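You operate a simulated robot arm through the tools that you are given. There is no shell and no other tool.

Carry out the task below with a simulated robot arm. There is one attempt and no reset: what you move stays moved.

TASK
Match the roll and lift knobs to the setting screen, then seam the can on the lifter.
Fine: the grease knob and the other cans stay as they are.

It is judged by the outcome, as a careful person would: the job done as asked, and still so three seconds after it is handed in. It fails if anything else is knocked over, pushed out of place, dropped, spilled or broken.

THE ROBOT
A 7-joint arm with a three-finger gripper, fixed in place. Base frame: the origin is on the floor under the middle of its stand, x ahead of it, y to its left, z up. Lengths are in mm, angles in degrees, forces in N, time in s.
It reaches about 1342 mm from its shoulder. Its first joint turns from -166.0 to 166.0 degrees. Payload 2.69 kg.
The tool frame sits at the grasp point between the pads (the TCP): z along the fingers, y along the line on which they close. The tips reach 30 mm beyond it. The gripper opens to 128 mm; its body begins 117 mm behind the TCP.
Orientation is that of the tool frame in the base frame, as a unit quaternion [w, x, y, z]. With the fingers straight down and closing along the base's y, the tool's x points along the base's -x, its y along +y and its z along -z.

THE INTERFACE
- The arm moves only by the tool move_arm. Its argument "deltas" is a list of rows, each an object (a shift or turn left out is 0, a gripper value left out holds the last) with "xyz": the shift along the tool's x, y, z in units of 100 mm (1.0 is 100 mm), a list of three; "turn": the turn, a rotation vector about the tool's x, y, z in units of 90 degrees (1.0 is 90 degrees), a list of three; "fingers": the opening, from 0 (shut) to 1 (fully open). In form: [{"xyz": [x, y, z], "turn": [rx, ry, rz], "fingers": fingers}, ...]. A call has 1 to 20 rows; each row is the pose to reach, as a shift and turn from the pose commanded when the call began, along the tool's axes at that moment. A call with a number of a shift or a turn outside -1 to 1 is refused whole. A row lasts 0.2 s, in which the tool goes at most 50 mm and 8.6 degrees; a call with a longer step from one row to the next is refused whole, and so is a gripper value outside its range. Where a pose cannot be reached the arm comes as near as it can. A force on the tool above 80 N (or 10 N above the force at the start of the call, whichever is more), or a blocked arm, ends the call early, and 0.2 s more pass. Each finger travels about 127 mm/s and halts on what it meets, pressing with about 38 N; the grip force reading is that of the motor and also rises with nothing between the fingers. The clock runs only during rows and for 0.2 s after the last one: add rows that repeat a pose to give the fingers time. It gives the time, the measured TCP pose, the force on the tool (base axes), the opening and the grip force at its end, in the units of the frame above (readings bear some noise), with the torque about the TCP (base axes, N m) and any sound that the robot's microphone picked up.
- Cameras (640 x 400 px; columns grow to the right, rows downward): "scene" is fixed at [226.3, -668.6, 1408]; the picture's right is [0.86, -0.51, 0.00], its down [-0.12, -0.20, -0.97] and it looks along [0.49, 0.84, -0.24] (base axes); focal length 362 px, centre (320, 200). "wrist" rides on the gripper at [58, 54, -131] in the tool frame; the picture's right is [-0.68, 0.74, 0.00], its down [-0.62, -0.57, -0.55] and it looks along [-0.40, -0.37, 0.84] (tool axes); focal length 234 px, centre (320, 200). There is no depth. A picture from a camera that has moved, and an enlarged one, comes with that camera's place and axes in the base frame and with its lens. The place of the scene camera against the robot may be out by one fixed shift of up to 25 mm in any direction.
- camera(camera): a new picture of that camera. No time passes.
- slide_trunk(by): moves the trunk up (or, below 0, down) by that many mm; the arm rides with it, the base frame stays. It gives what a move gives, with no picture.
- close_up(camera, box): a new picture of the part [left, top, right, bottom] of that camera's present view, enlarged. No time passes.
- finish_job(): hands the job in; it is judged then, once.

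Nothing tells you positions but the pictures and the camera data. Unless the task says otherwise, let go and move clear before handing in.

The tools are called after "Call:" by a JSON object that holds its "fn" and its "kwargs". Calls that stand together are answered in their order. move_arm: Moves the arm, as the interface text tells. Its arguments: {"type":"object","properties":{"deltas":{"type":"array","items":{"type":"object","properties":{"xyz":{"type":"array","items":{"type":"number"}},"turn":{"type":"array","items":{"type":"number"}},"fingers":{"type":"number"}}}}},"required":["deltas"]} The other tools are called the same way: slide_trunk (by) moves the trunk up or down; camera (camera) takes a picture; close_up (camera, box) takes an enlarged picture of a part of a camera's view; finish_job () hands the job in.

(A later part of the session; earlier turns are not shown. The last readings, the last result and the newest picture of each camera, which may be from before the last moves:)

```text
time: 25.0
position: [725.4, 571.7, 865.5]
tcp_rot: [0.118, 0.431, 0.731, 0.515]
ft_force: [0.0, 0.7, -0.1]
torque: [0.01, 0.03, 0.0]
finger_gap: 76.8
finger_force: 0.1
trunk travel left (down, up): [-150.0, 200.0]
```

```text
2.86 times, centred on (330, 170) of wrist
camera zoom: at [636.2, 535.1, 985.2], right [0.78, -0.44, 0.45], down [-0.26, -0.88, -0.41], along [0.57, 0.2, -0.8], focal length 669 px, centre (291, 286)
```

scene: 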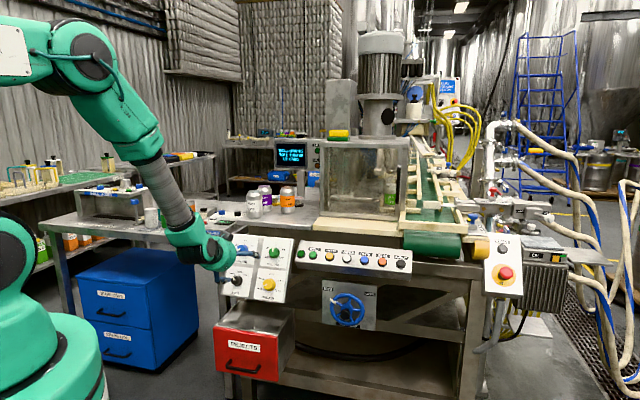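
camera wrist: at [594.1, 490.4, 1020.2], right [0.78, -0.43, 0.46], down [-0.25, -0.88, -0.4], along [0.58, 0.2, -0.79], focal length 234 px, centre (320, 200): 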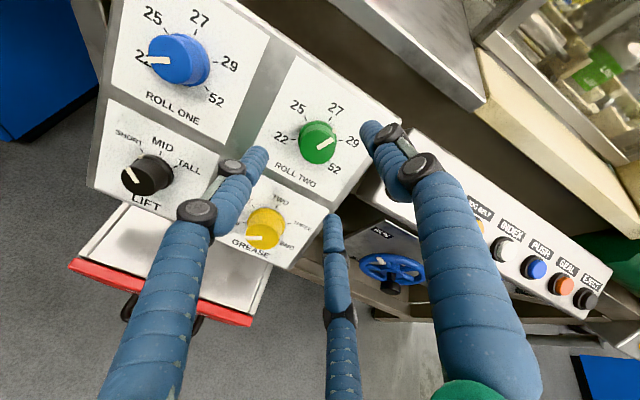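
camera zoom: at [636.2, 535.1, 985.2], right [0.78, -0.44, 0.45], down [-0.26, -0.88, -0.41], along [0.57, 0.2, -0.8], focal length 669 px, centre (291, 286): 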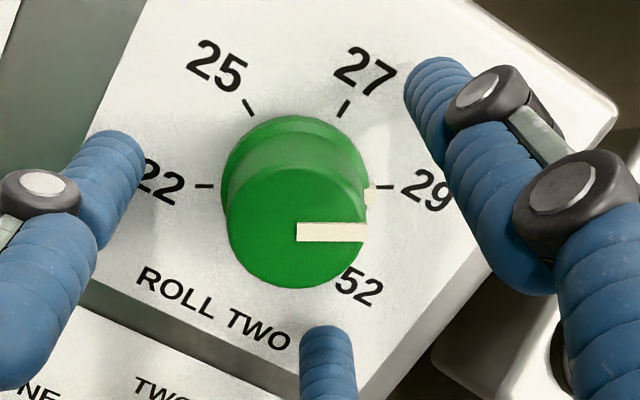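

It held this time: the pointer sits on the 29 tick. Backing off to look at it squarely.

Call:
{"fn": "move_arm", "kwargs": {"deltas": [{"xyz": [0, 0, -0.2]}, {"xyz": [0, 0, -0.45]}, {"xyz": [0, 0, -0.7]}, {"xyz": [0, 0, -0.9]}, {"xyz": [0, 0, -0.9]}]}}

Call:
{"fn": "camera", "kwargs": {"camera": "wrist"}}

Call:
{"fn": "close_up", "kwargs": {"camera": "wrist", "box": [260, 80, 400, 190]}}

Call:
{"fn": "close_up", "kwargs": {"camera": "wrist", "box": [80, 0, 280, 190]}}

```text
time: 26.2
position: [670.7, 512.7, 905.9]
tcp_rot: [0.118, 0.431, 0.732, 0.515]
ft_force: [0.1, 0.0, -0.2]
torque: [-0.04, -0.01, -0.02]
finger_gap: 76.6
finger_force: 0.1
trunk travel left (down, up): [-150.0, 200.0]
```

```text
taken
camera wrist: at [581.7, 476.8, 1025.7], right [0.78, -0.44, 0.45], down [-0.26, -0.88, -0.41], along [0.57, 0.2, -0.8], focal length 234 px, centre (320, 200)
```

wrist: 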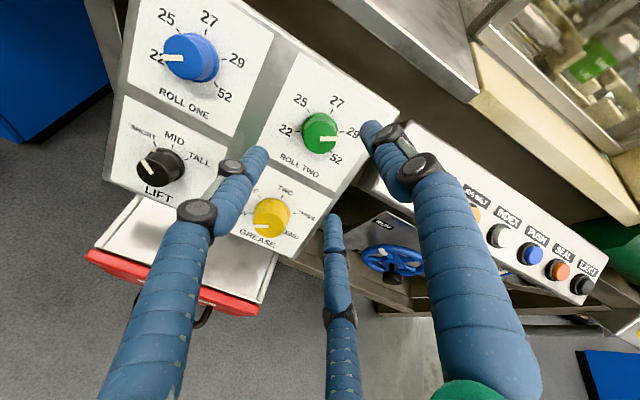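

```text
3.64 times, centred on (330, 135) of wrist
camera zoom: at [581.7, 476.8, 1025.7], right [0.78, -0.44, 0.45], down [-0.26, -0.88, -0.41], along [0.57, 0.2, -0.8], focal length 852 px, centre (284, 436)
```

zoom: 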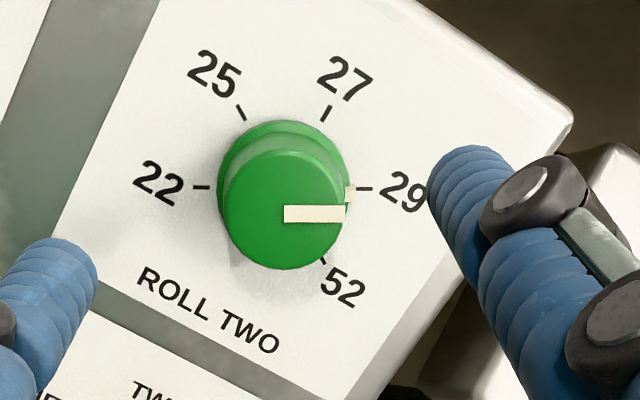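

```text
2.11 times, centred on (180, 95) of wrist
camera zoom: at [581.7, 476.8, 1025.7], right [0.78, -0.44, 0.45], down [-0.26, -0.88, -0.41], along [0.57, 0.2, -0.8], focal length 493 px, centre (615, 421)
```

zoom: 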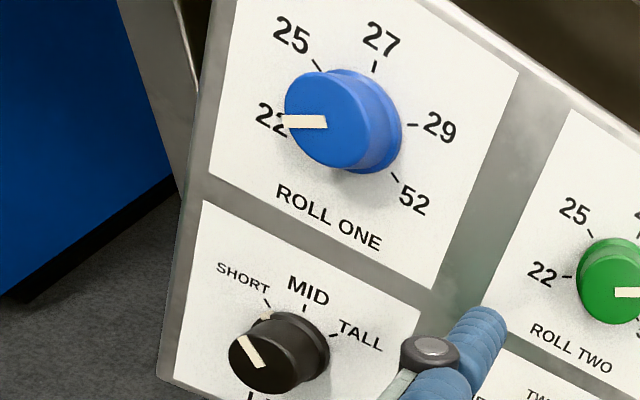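

ROLL TWO is on 29. Next is ROLL ONE at about (635,674,864): I'll roll the hand back 60° and shift across in front of it, staying clear of the panel.

Call:
{"fn": "move_arm", "kwargs": {"deltas": [{"xyz": [0.08, -0.024, 0.016], "turn": [0, 0, -0.083]}, {"xyz": [0.16, -0.048, 0.032], "turn": [0, 0, -0.167]}, {"xyz": [0.24, -0.071, 0.049], "turn": [0, 0, -0.25]}, {"xyz": [0.33, -0.095, 0.065], "turn": [0, 0, -0.333]}, {"xyz": [0.41, -0.119, 0.081], "turn": [0, 0, -0.417]}, {"xyz": [0.49, -0.143, 0.098], "turn": [0, 0, -0.5]}, {"xyz": [0.57, -0.166, 0.114], "turn": [0, 0, -0.583]}, {"xyz": [0.65, -0.19, 0.13], "turn": [0, 0, -0.667]}, {"xyz": [0.65, -0.19, 0.13], "turn": [0, 0, -0.667]}]}}

Call:
{"fn": "camera", "kwargs": {"camera": "wrist"}}

```text
time: 28.2
position: [644.8, 556.7, 903.7]
tcp_rot: [0.349, -0.001, 0.85, 0.394]
ft_force: [0.0, 0.9, -0.2]
torque: [-0.01, 0.0, -0.01]
finger_gap: 76.6
finger_force: 0.1
out of reach, approached as far as the arm can: row 4, 5, 6, 7, 8, 9
trunk travel left (down, up): [-150.0, 200.0]
```

```text
taken
camera wrist: at [507.4, 522.0, 963.2], right [0.31, 0.32, 0.89], down [0.3, -0.93, 0.23], along [0.9, 0.19, -0.38], focal length 234 px, centre (320, 200)
```

wrist: 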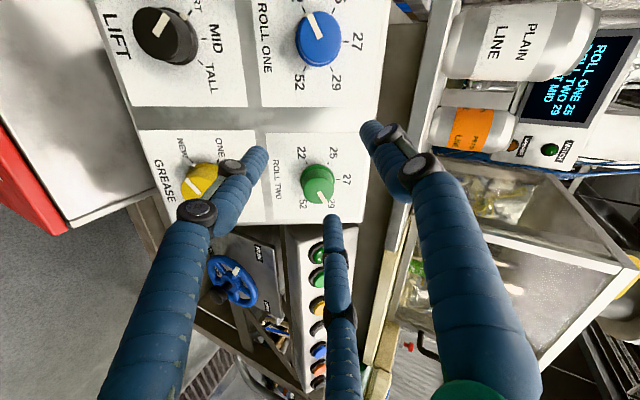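

The arm reached a joint limit with that roll on this side. I'll roll forward about 40° first, then continue to in front of ROLL ONE.

Call:
{"fn": "move_arm", "kwargs": {"deltas": [{"turn": [0, 0, 0.09]}, {"turn": [0, 0, 0.18]}, {"turn": [0, 0, 0.27]}, {"turn": [0, 0, 0.36]}, {"turn": [0, 0, 0.45]}, {"xyz": [0.16, 0.146, 0.04], "turn": [0, 0, 0.45]}, {"xyz": [0.32, 0.29, 0.08], "turn": [0, 0, 0.45]}, {"xyz": [0.48, 0.44, 0.12], "turn": [0, 0, 0.45]}, {"xyz": [0.644, 0.585, 0.159], "turn": [0, 0, 0.45]}, {"xyz": [0.644, 0.585, 0.159], "turn": [0, 0, 0.45]}]}}

Call:
{"fn": "camera", "kwargs": {"camera": "wrist"}}

```text
time: 30.4
position: [628.6, 605.5, 903.3]
tcp_rot: [0.173, 0.285, 0.804, 0.491]
ft_force: [0.1, 0.6, -0.1]
torque: [0.0, 0.03, 0.0]
finger_gap: 76.7
finger_force: 0.1
out of reach, approached as far as the arm can: row 1, 2, 3, 4, 5, 6, 7, 8, 9, 10
trunk travel left (down, up): [-150.0, 200.0]
```

```text
taken
camera wrist: at [525.1, 570.8, 1012.4], right [0.74, -0.16, 0.65], down [0.01, -0.97, -0.25], along [0.67, 0.19, -0.71], focal length 234 px, centre (320, 200)
```

wrist: 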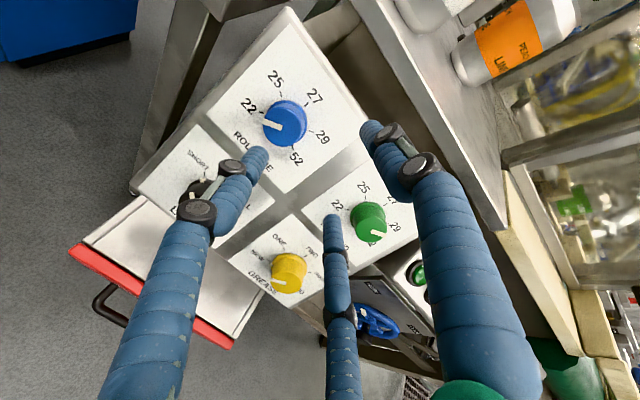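

Still short of the place wanted; the arm is folded tight here. I'll look at the arm's posture from the scene camera before choosing whether to lower or raise the trunk.

Call:
{"fn": "camera", "kwargs": {"camera": "scene"}}

Call:
{"fn": "close_up", "kwargs": {"camera": "scene", "box": [0, 0, 320, 300]}}

```text
taken
```

scene: 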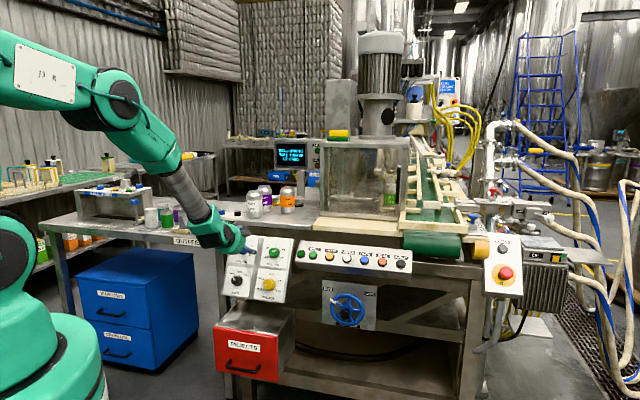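

```text
1.33 times, centred on (160, 150) of scene
camera zoom: at [226.3, -668.6, 1408.0], right [0.86, -0.51, 0.0], down [-0.12, -0.2, -0.97], along [0.49, 0.84, -0.24], focal length 482 px, centre (533, 267)
```

zoom: 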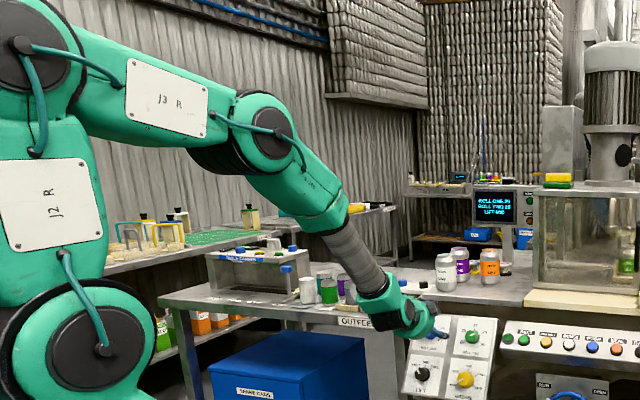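

The arm looks folded close to its shoulder, so raising the trunk should open it up. I'll raise the trunk 150 mm, which lifts the hand clear, then come back down with the arm.

Call:
{"fn": "slide_trunk", "kwargs": {"by": 150}}

Call:
{"fn": "camera", "kwargs": {"camera": "scene"}}

```text
time: 32.1
position: [627.9, 607.1, 1052.5]
tcp_rot: [0.172, 0.286, 0.804, 0.492]
ft_force: [-0.3, -0.2, 0.1]
torque: [0.0, 0.04, 0.0]
finger_gap: 76.5
finger_force: 0.1
trunk travel left (down, up): [-300.0, 50.0]
```

```text
taken
```

scene: 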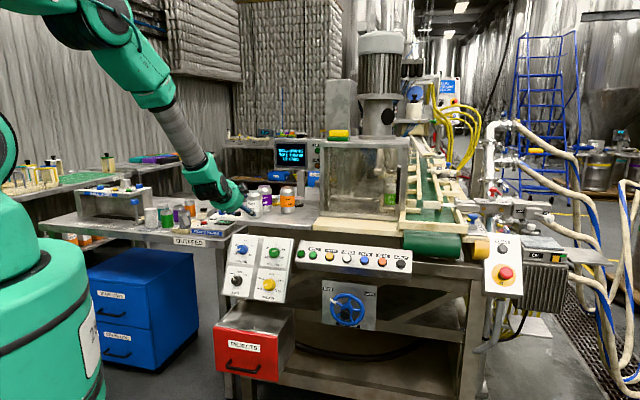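

The trunk is up. Now coming down halfway toward ROLL ONE while squaring the tool to the panel.

Call:
{"fn": "move_arm", "kwargs": {"deltas": [{"xyz": [0.05, -0.18, 0.078], "turn": [-0.002, -0.01, 0]}, {"xyz": [0.1, -0.36, 0.155], "turn": [-0.004, -0.02, 0]}, {"xyz": [0.15, -0.53, 0.233], "turn": [-0.006, -0.03, 0]}, {"xyz": [0.2, -0.71, 0.31], "turn": [-0.0078, -0.04, 0]}, {"xyz": [0.2, -0.71, 0.31], "turn": [-0.0078, -0.04, 0]}]}}

```text
time: 33.4
position: [639.6, 596.1, 983.7]
tcp_rot: [0.173, 0.285, 0.804, 0.492]
ft_force: [0.8, 0.7, 0.8]
torque: [-0.01, 0.04, 0.02]
finger_gap: 76.8
finger_force: 0.1
out of reach, approached as far as the arm can: row 1, 2, 3, 4, 5
trunk travel left (down, up): [-300.0, 50.0]
```

The limit got slightly worse going up, which suggests the wrist cannot bend up enough relative to a steep forearm. So I'll do the opposite: raise the hand with the arm first, then lower the trunk to flatten the forearm.

Call:
{"fn": "move_arm", "kwargs": {"deltas": [{"xyz": [0, 0.245, -0.125]}, {"xyz": [0, 0.49, -0.25]}, {"xyz": [0, 0.735, -0.375]}, {"xyz": [0, 0.98, -0.5]}, {"xyz": [0, 0.98, -0.5]}]}}

Call:
{"fn": "move_arm", "kwargs": {"deltas": [{"xyz": [0, 0.245, -0.125], "turn": [-0.002, -0.01, 0]}, {"xyz": [0, 0.49, -0.25], "turn": [-0.004, -0.02, 0]}, {"xyz": [0, 0.735, -0.375], "turn": [-0.006, -0.03, 0]}, {"xyz": [0, 0.98, -0.5], "turn": [-0.0078, -0.04, 0]}, {"xyz": [0, 0.98, -0.5], "turn": [-0.0078, -0.04, 0]}]}}

```text
time: 34.5
position: [637.8, 594.6, 1095.1]
tcp_rot: [0.174, 0.284, 0.804, 0.493]
ft_force: [0.5, 0.7, -0.6]
torque: [0.01, 0.01, 0.01]
finger_gap: 76.8
finger_force: 0.0
trunk travel left (down, up): [-300.0, 50.0]
```

```text
time: 35.8
position: [639.6, 592.6, 1204.2]
tcp_rot: [0.197, 0.296, 0.797, 0.488]
ft_force: [0.1, -0.1, 0.8]
torque: [-0.01, -0.02, 0.0]
finger_gap: 76.8
finger_force: 0.0
trunk travel left (down, up): [-300.0, 50.0]
```

That worked, so the theory holds. Lowering the trunk 280 mm now, leaving the hand about 75 mm in front of the panel.

Call:
{"fn": "slide_trunk", "kwargs": {"by": -280}}

Call:
{"fn": "camera", "kwargs": {"camera": "wrist"}}

Call:
{"fn": "camera", "kwargs": {"camera": "scene"}}

```text
time: 38.6
position: [642.3, 593.7, 925.6]
tcp_rot: [0.197, 0.297, 0.797, 0.488]
ft_force: [0.5, -0.3, -0.4]
torque: [0.01, 0.0, 0.01]
finger_gap: 76.7
finger_force: 0.0
trunk travel left (down, up): [-20.0, 330.0]
```

```text
taken
camera wrist: at [532.9, 563.9, 1029.9], right [0.71, -0.2, 0.68], down [-0.03, -0.97, -0.25], along [0.7, 0.16, -0.69], focal length 234 px, centre (320, 200)
```

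wrist: 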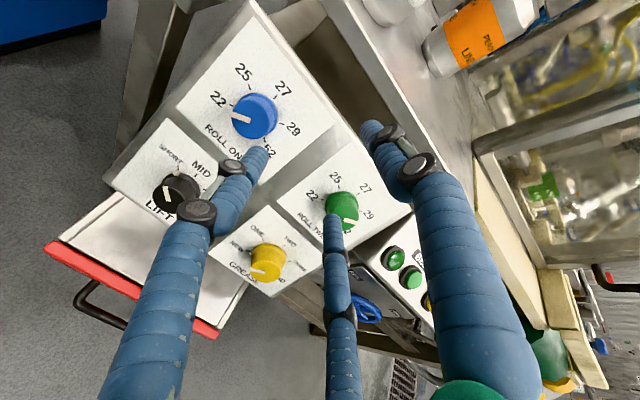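

```text
taken
```

scene: 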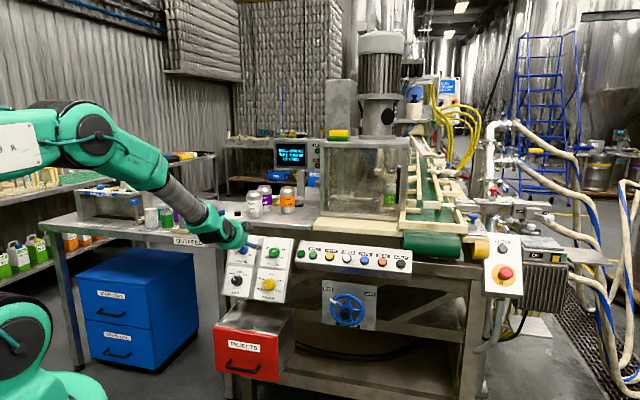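

The forearm is flatter now and the tool is square. Sliding across to about 75 mm in front of ROLL ONE.

Call:
{"fn": "move_arm", "kwargs": {"deltas": [{"xyz": [0.2, -0.1, 0]}, {"xyz": [0.4, -0.19, 0.007]}, {"xyz": [0.6, -0.29, 0.014]}, {"xyz": [0.6, -0.29, 0.014]}]}}

Call:
{"fn": "camera", "kwargs": {"camera": "wrist"}}

Call:
{"fn": "close_up", "kwargs": {"camera": "wrist", "box": [240, 80, 420, 220]}}

```text
time: 39.6
position: [610.5, 613.8, 903.1]
tcp_rot: [0.179, 0.287, 0.803, 0.491]
ft_force: [0.2, 0.5, -0.2]
torque: [0.02, -0.01, -0.01]
finger_gap: 76.7
finger_force: 0.2
out of reach, approached as far as the arm can: row 1, 2, 3, 4
trunk travel left (down, up): [-20.0, 330.0]
```

```text
taken
camera wrist: at [506.5, 577.9, 1010.7], right [0.73, -0.17, 0.66], down [0.0, -0.97, -0.25], along [0.68, 0.18, -0.71], focal length 234 px, centre (320, 200)
```

wrist: 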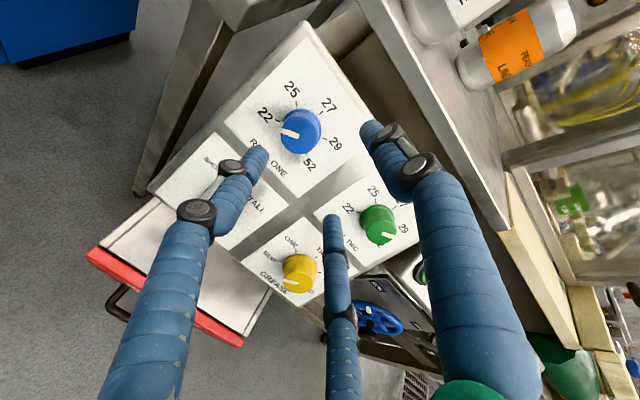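

```text
2.86 times, centred on (330, 150) of wrist
camera zoom: at [506.5, 577.9, 1010.7], right [0.73, -0.17, 0.66], down [0.0, -0.97, -0.25], along [0.68, 0.18, -0.71], focal length 669 px, centre (291, 343)
```

zoom: 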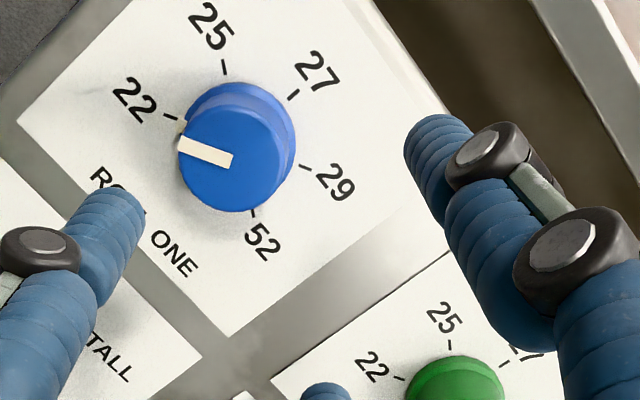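

The arm is still a little short of a square approach here, so I'll use the last 20 mm of trunk and point the hand about 6° steeper than the knob's axis, which the grip can tolerate.

Call:
{"fn": "slide_trunk", "kwargs": {"by": -20}}

Call:
{"fn": "move_arm", "kwargs": {"deltas": [{"xyz": [0.03, 0.05, 0], "turn": [0.033, -0.006, 0]}, {"xyz": [0.07, 0.09, 0.03], "turn": [0.0664, -0.0118, 0]}, {"xyz": [0.14, 0.11, 0.07], "turn": [0.0664, -0.0118, 0]}, {"xyz": [0.21, 0.138, 0.105], "turn": [0.0664, -0.0118, 0]}, {"xyz": [0.21, 0.138, 0.105], "turn": [0.0664, -0.0118, 0]}]}}

Call:
{"fn": "camera", "kwargs": {"camera": "wrist"}}

Call:
{"fn": "close_up", "kwargs": {"camera": "wrist", "box": [240, 80, 420, 220]}}

```text
time: 40.2
position: [611.1, 612.3, 883.2]
tcp_rot: [0.179, 0.287, 0.803, 0.491]
ft_force: [0.7, 0.6, -0.5]
torque: [-0.02, -0.03, 0.0]
finger_gap: 76.8
finger_force: 0.1
trunk travel left (down, up): [0.0, 350.0]
```

```text
time: 41.5
position: [606.2, 637.2, 891.3]
tcp_rot: [0.17, 0.301, 0.826, 0.445]
ft_force: [0.2, -0.8, -0.8]
torque: [0.02, -0.01, 0.01]
finger_gap: 76.9
finger_force: 0.0
trunk travel left (down, up): [0.0, 350.0]
```

```text
taken
camera wrist: at [507.7, 613.5, 1007.5], right [0.77, -0.13, 0.62], down [-0.03, -0.99, -0.17], along [0.64, 0.11, -0.76], focal length 234 px, centre (320, 200)
```

wrist: 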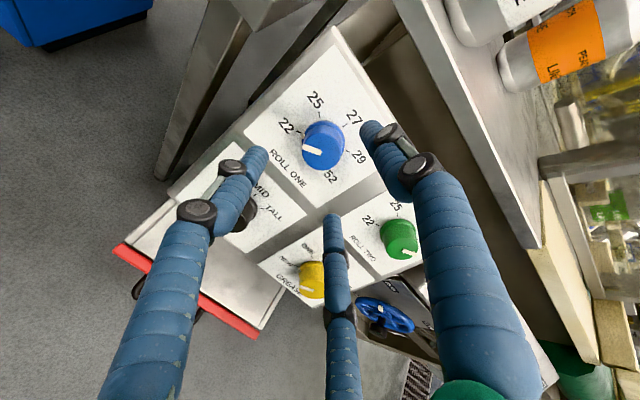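

```text
2.86 times, centred on (330, 150) of wrist
camera zoom: at [507.7, 613.5, 1007.5], right [0.77, -0.13, 0.62], down [-0.03, -0.99, -0.17], along [0.64, 0.11, -0.76], focal length 669 px, centre (291, 343)
```

zoom: 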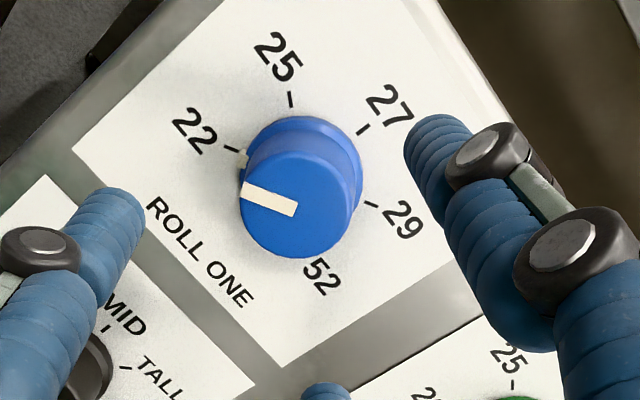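

Reached without trouble. I'll try squaring up a bit more while moving to about 10 mm short of the knob face.

Call:
{"fn": "move_arm", "kwargs": {"deltas": [{"xyz": [0.015, 0.003, 0.08], "turn": [-0.018, -0.004, 0]}, {"xyz": [0.03, 0.006, 0.164], "turn": [-0.0358, -0.0076, 0]}, {"xyz": [0.03, 0.006, 0.164], "turn": [-0.0358, -0.0076, 0]}]}}

Call:
{"fn": "close_up", "kwargs": {"camera": "wrist", "box": [240, 80, 420, 220]}}

```text
time: 42.2
position: [623.5, 643.2, 886.9]
tcp_rot: [0.175, 0.294, 0.815, 0.467]
ft_force: [-0.2, 0.4, 0.1]
torque: [-0.03, 0.0, -0.04]
finger_gap: 76.8
finger_force: 0.0
out of reach, approached as far as the arm can: row 1, 2, 3
trunk travel left (down, up): [0.0, 350.0]
```

```text
2.86 times, centred on (330, 150) of wrist
camera zoom: at [521.6, 615.5, 997.9], right [0.75, -0.15, 0.64], down [-0.01, -0.98, -0.21], along [0.66, 0.15, -0.74], focal length 669 px, centre (291, 343)
```

zoom: 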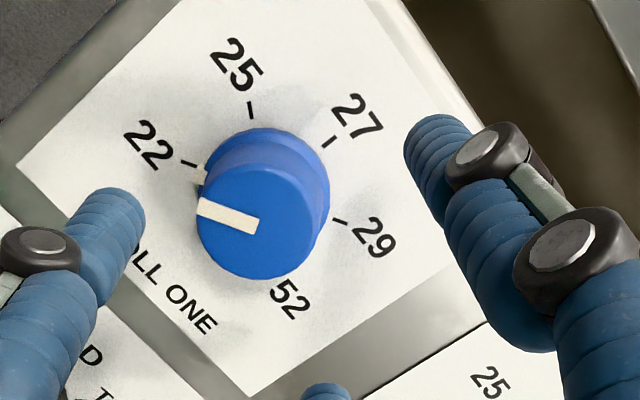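

Not reachable that square, so I'll keep the 6–7° tilt. Returning to it at about 10 mm short of the knob face.

Call:
{"fn": "move_arm", "kwargs": {"deltas": [{"turn": [0.033, -0.0048, 0]}, {"xyz": [0.06, -0.015, 0.003], "turn": [0.033, -0.0048, 0]}, {"xyz": [0.119, -0.03, 0.006], "turn": [0.033, -0.0048, 0]}, {"xyz": [0.119, -0.03, 0.006], "turn": [0.033, -0.0048, 0]}]}}

Call:
{"fn": "close_up", "kwargs": {"camera": "wrist", "box": [240, 80, 420, 220]}}

```text
time: 43.2
position: [613.8, 649.9, 882.4]
tcp_rot: [0.168, 0.301, 0.827, 0.444]
ft_force: [-0.9, 0.8, -0.6]
torque: [-0.01, -0.01, 0.03]
finger_gap: 77.0
finger_force: 0.0
out of reach, approached as far as the arm can: row 1, 2, 3, 4
trunk travel left (down, up): [0.0, 350.0]
```

```text
2.86 times, centred on (330, 150) of wrist
camera zoom: at [516.7, 626.8, 999.1], right [0.77, -0.12, 0.62], down [-0.02, -0.99, -0.17], along [0.64, 0.11, -0.76], focal length 669 px, centre (291, 343)
```

zoom: 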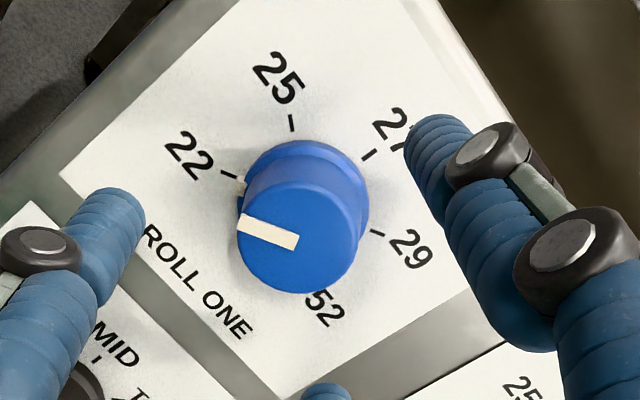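

In place, tip about 10 mm short of ROLL ONE's face. Advancing along the knob axis and closing gently.

Call:
{"fn": "move_arm", "kwargs": {"deltas": [{"xyz": [0, 0.015, 0.085]}, {"xyz": [0, 0.03, 0.17]}, {"xyz": [0, 0.046, 0.254]}, {"xyz": [0, 0.046, 0.254]}]}}

Call:
{"fn": "close_up", "kwargs": {"camera": "wrist", "box": [240, 100, 420, 240]}}

```text
time: 44.2
position: [630.2, 667.7, 872.9]
tcp_rot: [0.168, 0.301, 0.826, 0.445]
ft_force: [0.8, -1.3, 0.6]
torque: [0.03, -0.03, 0.02]
finger_gap: 76.6
finger_force: 0.0
out of reach, approached as far as the arm can: row 1, 2, 3, 4
trunk travel left (down, up): [0.0, 350.0]
```

```text
2.86 times, centred on (330, 170) of wrist
camera zoom: at [532.2, 645.6, 988.6], right [0.77, -0.13, 0.62], down [-0.03, -0.99, -0.17], along [0.64, 0.11, -0.76], focal length 669 px, centre (291, 286)
```

zoom: 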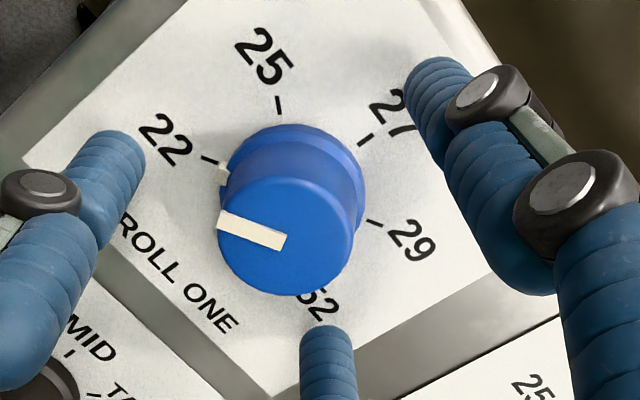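

The blue knob is centred between the open fingers within a couple of mm. Small correction, then close.

Call:
{"fn": "move_arm", "kwargs": {"deltas": [{"xyz": [0.008, -0.012, 0]}, {"xyz": [0.008, -0.012, 0], "fingers": 0.4}, {"xyz": [0.008, -0.012, 0], "fingers": 0.25}, {"xyz": [0.008, -0.012, 0], "fingers": 0.1}, {"xyz": [0.008, -0.012, 0], "fingers": 0.1}]}}

Call:
{"fn": "close_up", "kwargs": {"camera": "wrist", "box": [240, 100, 420, 240]}}

```text
time: 45.5
position: [629.5, 667.4, 870.8]
tcp_rot: [0.168, 0.301, 0.827, 0.444]
ft_force: [13.4, -17.1, -3.0]
torque: [-0.35, -0.44, -0.87]
finger_gap: 34.2
finger_force: 45.0
out of reach, approached as far as the arm can: row 1, 2
trunk travel left (down, up): [0.0, 350.0]
```

```text
2.86 times, centred on (330, 170) of wrist
camera zoom: at [532.2, 644.4, 987.8], right [0.77, -0.13, 0.62], down [-0.03, -0.99, -0.17], along [0.63, 0.11, -0.76], focal length 669 px, centre (291, 286)
```

zoom: 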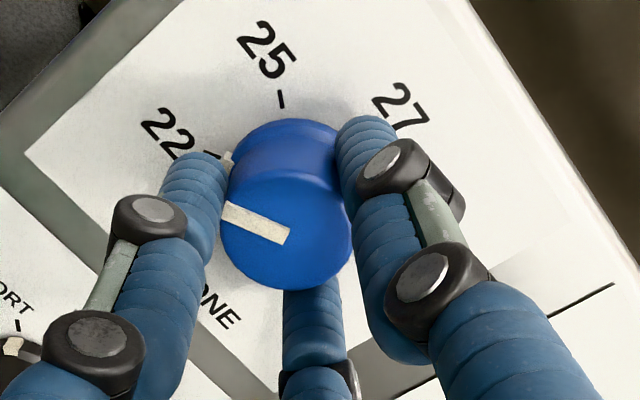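

Gripped, with about 21 N of side load to the right. I'll shift 3 mm that way to relieve it.

Call:
{"fn": "move_arm", "kwargs": {"deltas": [{"xyz": [-0.015, 0, 0]}, {"xyz": [-0.03, 0, 0]}, {"xyz": [-0.03, 0, 0]}]}}

```text
time: 46.2
position: [628.4, 666.4, 873.7]
tcp_rot: [0.161, 0.301, 0.83, 0.441]
ft_force: [60.9, -17.5, 15.4]
torque: [0.14, -1.29, -1.25]
finger_gap: 35.1
finger_force: 45.3
out of reach, approached as far as the arm can: row 1, 2, 3
trunk travel left (down, up): [0.0, 350.0]
```

The arm was deflected at its limit and the load went up, so I'll let go here and back off to find a better posture.

Call:
{"fn": "move_arm", "kwargs": {"deltas": [{"fingers": 0.4}, {"fingers": 0.6}, {"fingers": 0.6}]}}

Call:
{"fn": "close_up", "kwargs": {"camera": "wrist", "box": [240, 100, 420, 240]}}

```text
time: 47.0
position: [623.3, 666.3, 864.8]
tcp_rot: [0.161, 0.3, 0.833, 0.436]
ft_force: [-0.5, 0.5, 0.3]
torque: [-0.01, 0.02, -0.01]
finger_gap: 76.9
finger_force: 0.1
trunk travel left (down, up): [0.0, 350.0]
```

```text
2.86 times, centred on (330, 170) of wrist
camera zoom: at [528.3, 644.9, 983.6], right [0.79, -0.11, 0.61], down [-0.02, -0.99, -0.15], along [0.62, 0.11, -0.78], focal length 669 px, centre (291, 286)
```

zoom: 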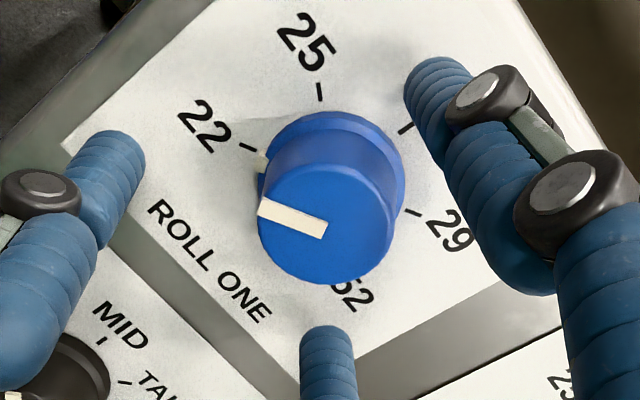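

Knob still on 22 and undamaged. Backing away from the panel, then I'll test whether a different hand roll gives more reach here.

Call:
{"fn": "move_arm", "kwargs": {"deltas": [{"xyz": [0, 0, -0.2]}, {"xyz": [0, 0, -0.4]}, {"xyz": [0, 0, -0.6]}, {"xyz": [0, 0, -0.6]}]}}

Call:
{"fn": "move_arm", "kwargs": {"deltas": [{"turn": [0, 0, 0.09]}, {"turn": [0, 0, 0.18]}, {"turn": [0, 0, 0.27]}, {"turn": [0, 0, 0.36]}, {"turn": [0, 0, 0.45]}, {"turn": [0, 0, 0.45]}]}}

```text
time: 48.0
position: [594.9, 629.2, 904.4]
tcp_rot: [0.169, 0.3, 0.827, 0.445]
ft_force: [0.6, 0.6, -0.2]
torque: [-0.01, 0.06, 0.0]
finger_gap: 76.9
finger_force: 0.1
out of reach, approached as far as the arm can: row 1, 2, 3, 4
trunk travel left (down, up): [0.0, 350.0]
```

```text
time: 49.5
position: [596.4, 627.8, 903.0]
tcp_rot: [0.005, 0.569, 0.671, 0.476]
ft_force: [0.4, -0.5, 1.0]
torque: [-0.03, -0.01, 0.03]
finger_gap: 76.8
finger_force: 0.0
out of reach, approached as far as the arm can: row 1, 2, 3, 4, 5, 6
trunk travel left (down, up): [0.0, 350.0]
```

The hand's roll makes no difference; it's the pointing direction that is limited. I'll come at ROLL ONE pointing about 7° down-left of its axis, which should be inside the reach, and turn about the knob's own axis.

Call:
{"fn": "move_arm", "kwargs": {"deltas": [{"xyz": [0, 0, 0], "turn": [0.0164, 0.0239, 0]}, {"xyz": [-0.012, -0.012, 0.12], "turn": [0.0164, 0.0239, 0]}, {"xyz": [-0.025, -0.025, 0.256], "turn": [0.0164, 0.0239, 0]}, {"xyz": [-0.025, -0.025, 0.256], "turn": [0.0164, 0.0239, 0]}]}}

Call:
{"fn": "move_arm", "kwargs": {"deltas": [{"turn": [0, 0, -0.09]}, {"turn": [0, 0, -0.18]}, {"turn": [0, 0, -0.27]}, {"turn": [0, 0, -0.36]}, {"turn": [0, 0, -0.45]}, {"turn": [0, 0, -0.54]}, {"turn": [0, 0, -0.6]}, {"turn": [0, 0, -0.6]}]}}

Call:
{"fn": "close_up", "kwargs": {"camera": "wrist", "box": [240, 80, 420, 220]}}

```text
time: 50.5
position: [596.8, 650.5, 883.2]
tcp_rot: [-0.005, 0.562, 0.673, 0.48]
ft_force: [0.7, 0.2, 0.5]
torque: [-0.01, 0.03, 0.02]
finger_gap: 76.9
finger_force: 0.0
trunk travel left (down, up): [0.0, 350.0]
```

```text
time: 52.2
position: [598.0, 651.0, 883.5]
tcp_rot: [0.214, 0.196, 0.855, 0.43]
ft_force: [-1.0, 0.2, -0.7]
torque: [0.01, 0.02, 0.03]
finger_gap: 76.5
finger_force: 0.1
trunk travel left (down, up): [0.0, 350.0]
```

```text
2.86 times, centred on (330, 150) of wrist
camera zoom: at [487.9, 624.1, 987.2], right [0.67, 0.06, 0.74], down [0.13, -0.99, -0.05], along [0.73, 0.13, -0.67], focal length 669 px, centre (291, 343)
```

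zoom: 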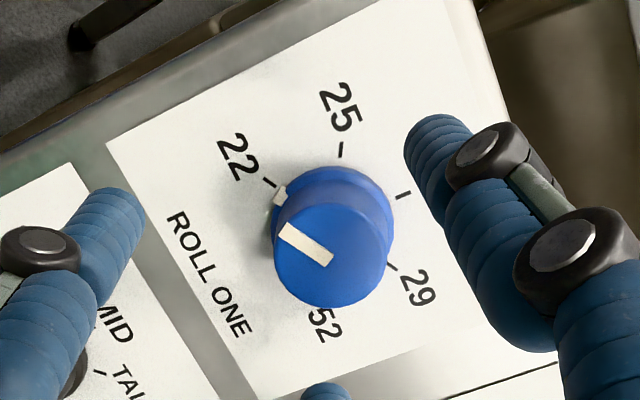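

No limit warnings now; the knob sits about 14 mm to one side of the tool axis. Shifting over to line up.

Call:
{"fn": "move_arm", "kwargs": {"deltas": [{"xyz": [-0.07, -0.003, -0.01], "turn": [0, 0.015, 0]}, {"xyz": [-0.14, -0.006, -0.01], "turn": [0, 0.015, 0]}, {"xyz": [-0.14, -0.006, -0.01], "turn": [0, 0.015, 0]}]}}

Call:
{"fn": "close_up", "kwargs": {"camera": "wrist", "box": [240, 80, 420, 220]}}

```text
time: 53.0
position: [608.7, 641.9, 887.0]
tcp_rot: [0.204, 0.191, 0.858, 0.432]
ft_force: [0.6, -0.3, 1.2]
torque: [-0.02, 0.0, -0.02]
finger_gap: 77.1
finger_force: 0.1
trunk travel left (down, up): [0.0, 350.0]
```

```text
2.86 times, centred on (330, 150) of wrist
camera zoom: at [500.5, 613.2, 990.8], right [0.68, 0.07, 0.73], down [0.15, -0.99, -0.05], along [0.72, 0.15, -0.68], focal length 669 px, centre (291, 343)
```

zoom: 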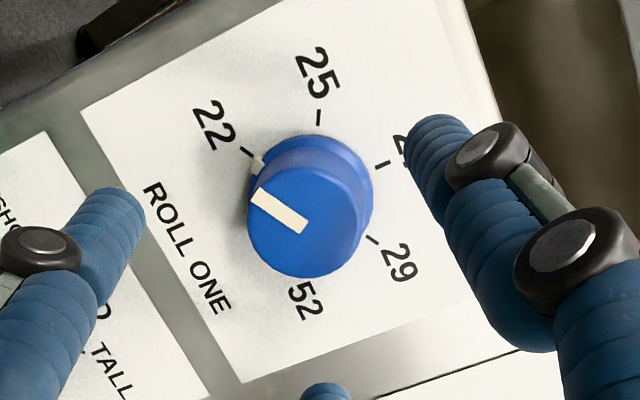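

Aligned with no warnings. Advancing onto ROLL ONE.

Call:
{"fn": "move_arm", "kwargs": {"deltas": [{"xyz": [-0.006, 0.01, 0.1]}, {"xyz": [-0.011, 0.021, 0.205]}, {"xyz": [-0.017, 0.031, 0.308]}, {"xyz": [-0.017, 0.031, 0.308]}]}}

Call:
{"fn": "close_up", "kwargs": {"camera": "wrist", "box": [240, 100, 420, 240]}}

```text
time: 54.0
position: [625.7, 663.2, 873.0]
tcp_rot: [0.204, 0.191, 0.857, 0.432]
ft_force: [0.1, -0.8, -1.3]
torque: [0.03, 0.01, 0.01]
finger_gap: 76.8
finger_force: 0.1
trunk travel left (down, up): [0.0, 350.0]
```

```text
2.86 times, centred on (330, 170) of wrist
camera zoom: at [518.6, 634.6, 977.4], right [0.68, 0.07, 0.73], down [0.15, -0.99, -0.05], along [0.72, 0.15, -0.68], focal length 669 px, centre (291, 286)
```

zoom: 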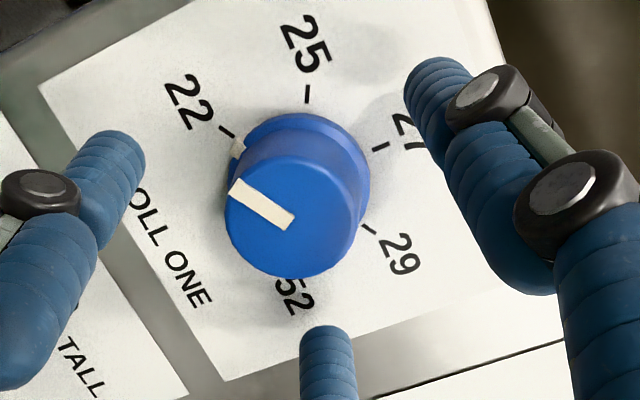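

Centred as well as I can tell. Closing on the knob.

Call:
{"fn": "move_arm", "kwargs": {"deltas": [{"fingers": 0.4}, {"fingers": 0.25}, {"fingers": 0.12}, {"fingers": 0.12}]}}

Call:
{"fn": "close_up", "kwargs": {"camera": "wrist", "box": [240, 100, 420, 240]}}

```text
time: 55.0
position: [627.4, 663.1, 873.0]
tcp_rot: [0.204, 0.19, 0.857, 0.434]
ft_force: [1.4, 0.2, 0.8]
torque: [0.14, -0.28, -0.29]
finger_gap: 33.8
finger_force: 44.9
trunk travel left (down, up): [0.0, 350.0]
```

```text
2.86 times, centred on (330, 170) of wrist
camera zoom: at [518.6, 634.5, 977.7], right [0.68, 0.07, 0.73], down [0.15, -0.99, -0.05], along [0.72, 0.15, -0.68], focal length 669 px, centre (291, 286)
```

zoom: 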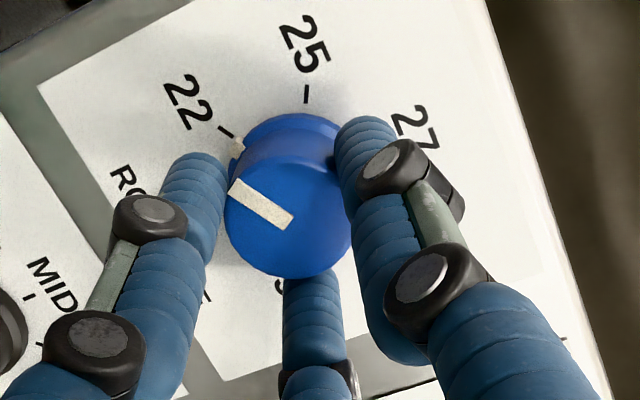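

Very little load this time. Turning 60° clockwise about the knob's own axis, taking ROLL ONE from 22 to 25.

Call:
{"fn": "move_arm", "kwargs": {"deltas": [{"xyz": [-0.0029, -0.0034, 0], "turn": [-0.0084, 0.0082, 0.0881]}, {"xyz": [-0.0052, -0.0071, 0], "turn": [-0.0167, 0.0164, 0.1762]}, {"xyz": [-0.007, -0.0111, 0], "turn": [-0.0251, 0.0245, 0.2643]}, {"xyz": [-0.0083, -0.0153, 0.001], "turn": [-0.0334, 0.0327, 0.3524]}, {"xyz": [-0.009, -0.0196, 0.001], "turn": [-0.0418, 0.0409, 0.4404]}, {"xyz": [-0.009, -0.024, 0.001], "turn": [-0.0501, 0.0491, 0.5285]}, {"xyz": [-0.0084, -0.0284, 0.002], "turn": [-0.0585, 0.0572, 0.6167]}, {"xyz": [-0.0079, -0.0305, 0.002], "turn": [-0.0627, 0.0613, 0.6607]}, {"xyz": [-0.0079, -0.0305, 0.002], "turn": [-0.0627, 0.0613, 0.6607]}]}}

Call:
{"fn": "close_up", "kwargs": {"camera": "wrist", "box": [240, 100, 420, 240]}}

```text
time: 57.0
position: [627.6, 660.8, 870.3]
tcp_rot: [-0.069, 0.56, 0.637, 0.526]
ft_force: [-9.6, 7.4, 2.5]
torque: [0.04, 0.0, 0.05]
finger_gap: 34.4
finger_force: 44.7
trunk travel left (down, up): [0.0, 350.0]
```

```text
2.86 times, centred on (330, 170) of wrist
camera zoom: at [582.9, 590.8, 999.6], right [0.82, -0.57, -0.02], down [-0.5, -0.7, -0.51], along [0.27, 0.43, -0.86], focal length 669 px, centre (291, 286)
```

zoom: 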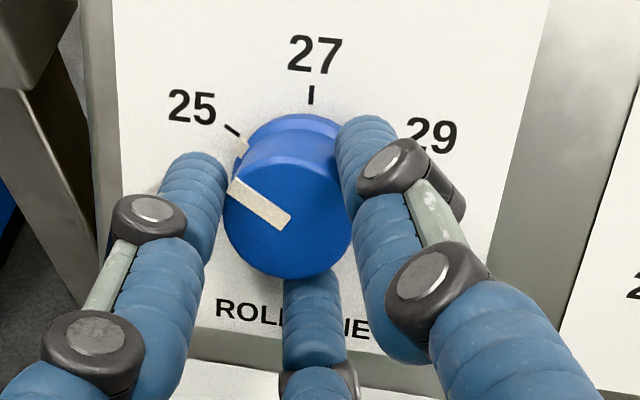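

The pointer tracked to 25 with only about 12 N of load. Relieving it by 1 mm before release.

Call:
{"fn": "move_arm", "kwargs": {"deltas": [{"xyz": [0.007, -0.007, 0]}, {"xyz": [0.007, -0.007, 0]}]}}

```text
time: 57.6
position: [627.9, 661.1, 870.1]
tcp_rot: [-0.068, 0.56, 0.637, 0.525]
ft_force: [-0.4, 3.6, 3.2]
torque: [-0.09, -0.21, -0.34]
finger_gap: 34.2
finger_force: 44.8
trunk travel left (down, up): [0.0, 350.0]
```

Load is under 5 N. Opening the fingers.

Call:
{"fn": "move_arm", "kwargs": {"deltas": [{"fingers": 0.27}, {"fingers": 0.3}, {"fingers": 0.4}, {"fingers": 0.6}, {"fingers": 0.6}]}}

Call:
{"fn": "close_up", "kwargs": {"camera": "wrist", "box": [240, 100, 420, 240]}}

```text
time: 58.9
position: [628.1, 662.0, 870.5]
tcp_rot: [-0.07, 0.56, 0.638, 0.524]
ft_force: [0.6, -0.2, 0.3]
torque: [-0.01, -0.01, -0.02]
finger_gap: 76.9
finger_force: 0.1
trunk travel left (down, up): [0.0, 350.0]
```

```text
2.86 times, centred on (330, 170) of wrist
camera zoom: at [582.4, 591.0, 999.1], right [0.82, -0.57, -0.02], down [-0.5, -0.7, -0.51], along [0.27, 0.43, -0.86], focal length 669 px, centre (291, 286)
```

zoom: 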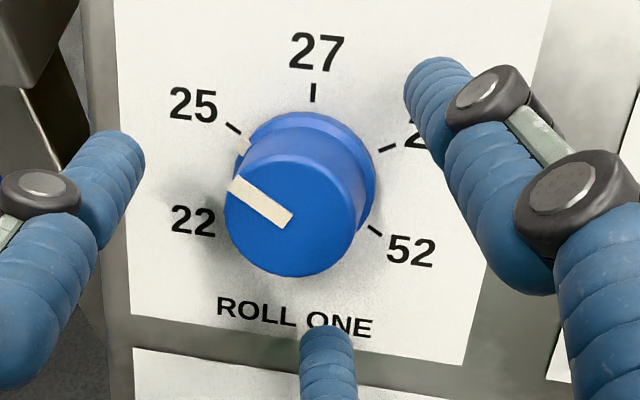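

ROLL ONE is on 25 and stayed there. Backing away before going down to LIFT.

Call:
{"fn": "move_arm", "kwargs": {"deltas": [{"xyz": [0, 0, -0.2]}, {"xyz": [0, 0, -0.45]}, {"xyz": [0, 0, -0.7]}, {"xyz": [0, 0, -0.7]}]}}

Call:
{"fn": "camera", "kwargs": {"camera": "wrist"}}

Call:
{"fn": "camera", "kwargs": {"camera": "scene"}}

```text
time: 59.9
position: [591.5, 608.8, 904.3]
tcp_rot: [-0.068, 0.56, 0.636, 0.526]
ft_force: [-0.5, -0.1, 0.2]
torque: [-0.01, 0.01, 0.01]
finger_gap: 76.9
finger_force: 0.3
trunk travel left (down, up): [0.0, 350.0]
```

```text
taken
camera wrist: at [547.1, 539.2, 1032.5], right [0.82, -0.57, -0.02], down [-0.5, -0.7, -0.51], along [0.27, 0.43, -0.86], focal length 234 px, centre (320, 200)
```

wrist: 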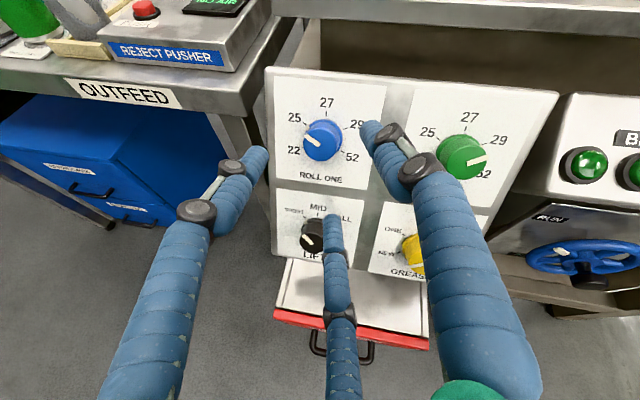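

```text
taken
```

scene: 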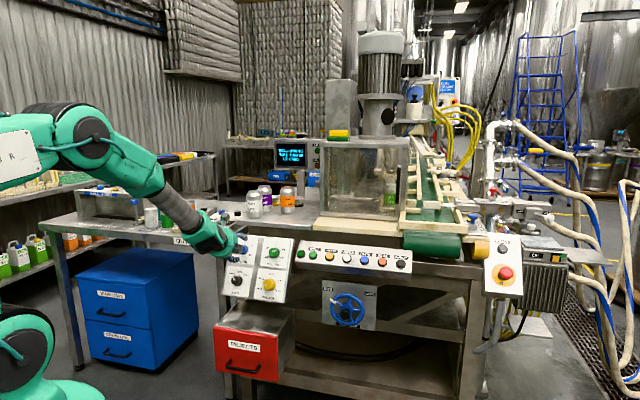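

ROLL ONE reads 25 and ROLL TWO 29. Going down to in front of LIFT at about (596,634,752), with the hand pointed steeper for reach.

Call:
{"fn": "move_arm", "kwargs": {"deltas": [{"xyz": [-0.1, -0.12, 0], "turn": [0.0207, -0.0432, 0]}, {"xyz": [-0.2, -0.23, 0.0], "turn": [0.0413, -0.0863, 0]}, {"xyz": [-0.4, -0.46, 0.1], "turn": [0.0413, -0.0863, 0]}, {"xyz": [-0.6, -0.7, 0.18], "turn": [0.0413, -0.0863, 0]}, {"xyz": [-0.819, -0.926, 0.265], "turn": [0.0413, -0.0863, 0]}, {"xyz": [-0.819, -0.926, 0.265], "turn": [0.0413, -0.0863, 0]}]}}

Call:
{"fn": "camera", "kwargs": {"camera": "wrist"}}

```text
time: 61.2
position: [562.7, 593.8, 778.8]
tcp_rot: [-0.043, 0.592, 0.657, 0.465]
ft_force: [-1.2, -0.1, -0.7]
torque: [0.0, -0.03, 0.01]
finger_gap: 76.8
finger_force: 0.0
trunk travel left (down, up): [0.0, 350.0]
```

```text
taken
camera wrist: at [523.7, 542.0, 917.9], right [0.8, -0.6, 0.0], down [-0.55, -0.74, -0.38], along [0.23, 0.31, -0.92], focal length 234 px, centre (320, 200)
```

wrist: 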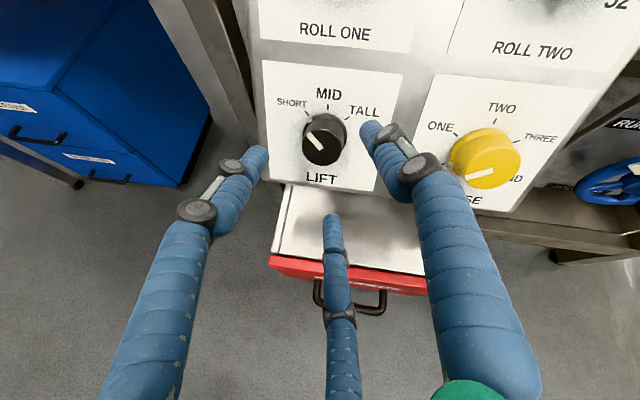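

Reached with no limit warnings. Rolling the hand back about 54° so there is room to turn clockwise, then I'll check alignment.

Call:
{"fn": "move_arm", "kwargs": {"deltas": [{"turn": [0, 0, -0.09]}, {"turn": [0, 0, -0.18]}, {"turn": [0, 0, -0.27]}, {"turn": [0, 0, -0.36]}, {"turn": [0, 0, -0.45]}, {"turn": [0, 0, -0.54]}, {"turn": [0, 0, -0.6]}, {"turn": [0, 0, -0.6]}]}}

Call:
{"fn": "camera", "kwargs": {"camera": "wrist"}}

Call:
{"fn": "close_up", "kwargs": {"camera": "wrist", "box": [240, 80, 420, 220]}}

```text
time: 63.0
position: [560.9, 592.3, 778.6]
tcp_rot: [0.173, 0.229, 0.854, 0.434]
ft_force: [0.1, -0.4, 0.4]
torque: [0.03, 0.02, 0.02]
finger_gap: 76.9
finger_force: 0.0
trunk travel left (down, up): [0.0, 350.0]
```

```text
taken
camera wrist: at [461.4, 565.1, 892.0], right [0.74, 0.02, 0.67], down [0.11, -0.99, -0.1], along [0.66, 0.14, -0.74], focal length 234 px, centre (320, 200)
```

wrist: 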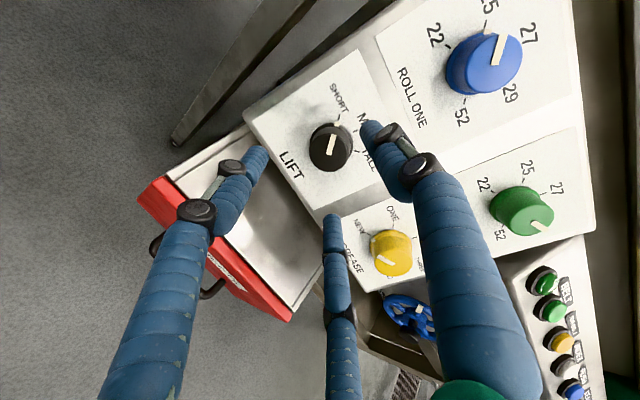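

```text
2.86 times, centred on (330, 150) of wrist
camera zoom: at [461.4, 565.1, 892.0], right [0.74, 0.02, 0.67], down [0.11, -0.99, -0.1], along [0.66, 0.14, -0.74], focal length 669 px, centre (291, 343)
```

zoom: 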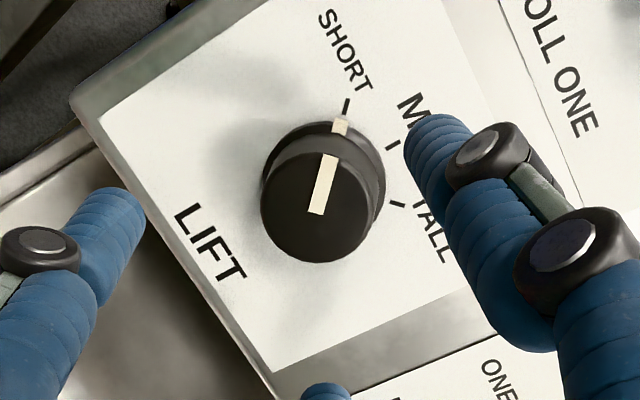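

LIFT's marks are 45° apart, with the pointer on SHORT. I'll line up to about 20 mm short of gripping and look again.

Call:
{"fn": "move_arm", "kwargs": {"deltas": [{"xyz": [-0.014, 0.025, 0.12]}, {"xyz": [-0.028, 0.05, 0.235]}, {"xyz": [-0.028, 0.05, 0.235]}]}}

Call:
{"fn": "close_up", "kwargs": {"camera": "wrist", "box": [240, 80, 420, 220]}}

```text
time: 63.9
position: [577.5, 608.9, 770.4]
tcp_rot: [0.173, 0.229, 0.854, 0.433]
ft_force: [-0.2, -0.1, 0.7]
torque: [0.01, -0.04, -0.02]
finger_gap: 76.6
finger_force: 0.1
trunk travel left (down, up): [0.0, 350.0]
```

```text
2.86 times, centred on (330, 150) of wrist
camera zoom: at [476.9, 581.3, 882.7], right [0.74, 0.02, 0.67], down [0.11, -0.99, -0.1], along [0.66, 0.14, -0.74], focal length 669 px, centre (291, 343)
```

zoom: 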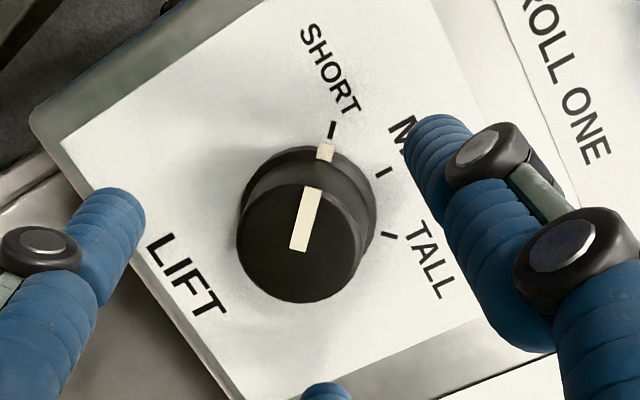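

Lined up within a couple of mm. Before gripping, I'll test the 45° turn about the knob's axis in free space and come back.

Call:
{"fn": "move_arm", "kwargs": {"deltas": [{"turn": [-0.0086, 0.0102, 0.0823]}, {"turn": [-0.0172, 0.0203, 0.1645]}, {"turn": [-0.0258, 0.0305, 0.2468]}, {"turn": [-0.0343, 0.0407, 0.329]}, {"turn": [-0.0429, 0.0508, 0.4113]}, {"turn": [-0.0515, 0.061, 0.4935]}, {"turn": [-0.0515, 0.061, 0.4935]}, {"turn": [-0.0429, 0.0508, 0.4113]}, {"turn": [-0.0343, 0.0407, 0.329]}, {"turn": [-0.0258, 0.0305, 0.2468]}, {"turn": [-0.0172, 0.0203, 0.1645]}, {"turn": [-0.0086, 0.0102, 0.0823]}, {"turn": [0, 0, 0]}, {"turn": [0, 0, 0]}]}}

Call:
{"fn": "close_up", "kwargs": {"camera": "wrist", "box": [240, 80, 420, 220]}}

```text
time: 66.8
position: [577.6, 608.0, 770.8]
tcp_rot: [0.172, 0.229, 0.854, 0.435]
ft_force: [-0.1, 0.5, 0.4]
torque: [-0.02, 0.02, -0.01]
finger_gap: 76.9
finger_force: 0.0
trunk travel left (down, up): [0.0, 350.0]
```

```text
2.86 times, centred on (330, 150) of wrist
camera zoom: at [477.0, 581.5, 882.8], right [0.74, 0.02, 0.67], down [0.11, -0.99, -0.1], along [0.66, 0.14, -0.74], focal length 669 px, centre (291, 343)
```

zoom: 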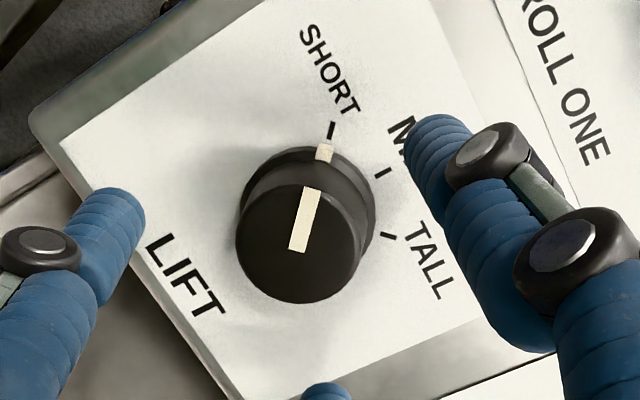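

The whole turn is reachable. Advancing onto LIFT and closing.

Call:
{"fn": "move_arm", "kwargs": {"deltas": [{"xyz": [-0.006, 0.012, 0.1]}, {"xyz": [-0.012, 0.024, 0.195]}, {"xyz": [-0.012, 0.024, 0.195]}, {"xyz": [-0.012, 0.024, 0.195]}]}}

Call:
{"fn": "move_arm", "kwargs": {"deltas": [{"fingers": 0.4}, {"fingers": 0.25}, {"fingers": 0.12}, {"fingers": 0.12}]}}

Call:
{"fn": "close_up", "kwargs": {"camera": "wrist", "box": [240, 100, 420, 240]}}

```text
time: 67.8
position: [588.4, 623.6, 759.8]
tcp_rot: [0.173, 0.23, 0.854, 0.434]
ft_force: [-0.1, -0.6, 0.7]
torque: [0.0, -0.01, 0.0]
finger_gap: 76.7
finger_force: 0.0
trunk travel left (down, up): [0.0, 350.0]
```

```text
time: 68.8
position: [588.7, 624.1, 763.9]
tcp_rot: [0.172, 0.228, 0.853, 0.436]
ft_force: [-3.8, 15.8, 8.3]
torque: [0.63, -0.62, -0.09]
finger_gap: 35.5
finger_force: 45.4
trunk travel left (down, up): [0.0, 350.0]
```

```text
2.86 times, centred on (330, 170) of wrist
camera zoom: at [487.4, 595.9, 874.7], right [0.74, 0.01, 0.67], down [0.11, -0.99, -0.1], along [0.66, 0.14, -0.74], focal length 669 px, centre (291, 286)
```

zoom: 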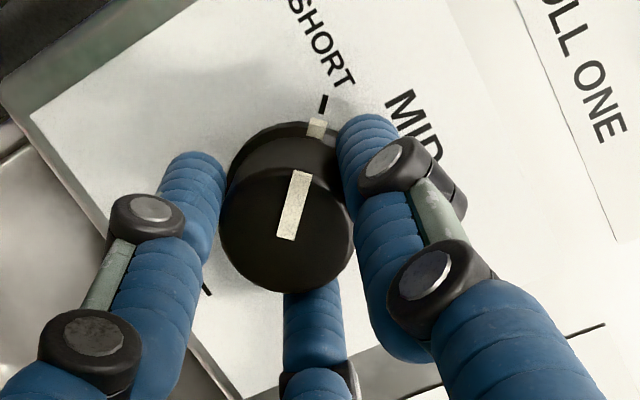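

Gripped at 35.5 mm with about 18 N side load. Relieving it slightly before turning.

Call:
{"fn": "move_arm", "kwargs": {"deltas": [{"xyz": [0.012, 0.014, 0]}, {"xyz": [0.012, 0.014, 0]}]}}

```text
time: 69.5
position: [588.3, 624.7, 762.4]
tcp_rot: [0.173, 0.23, 0.853, 0.435]
ft_force: [7.1, 5.8, 8.5]
torque: [0.41, -0.71, -0.38]
finger_gap: 35.3
finger_force: 45.2
trunk travel left (down, up): [0.0, 350.0]
```

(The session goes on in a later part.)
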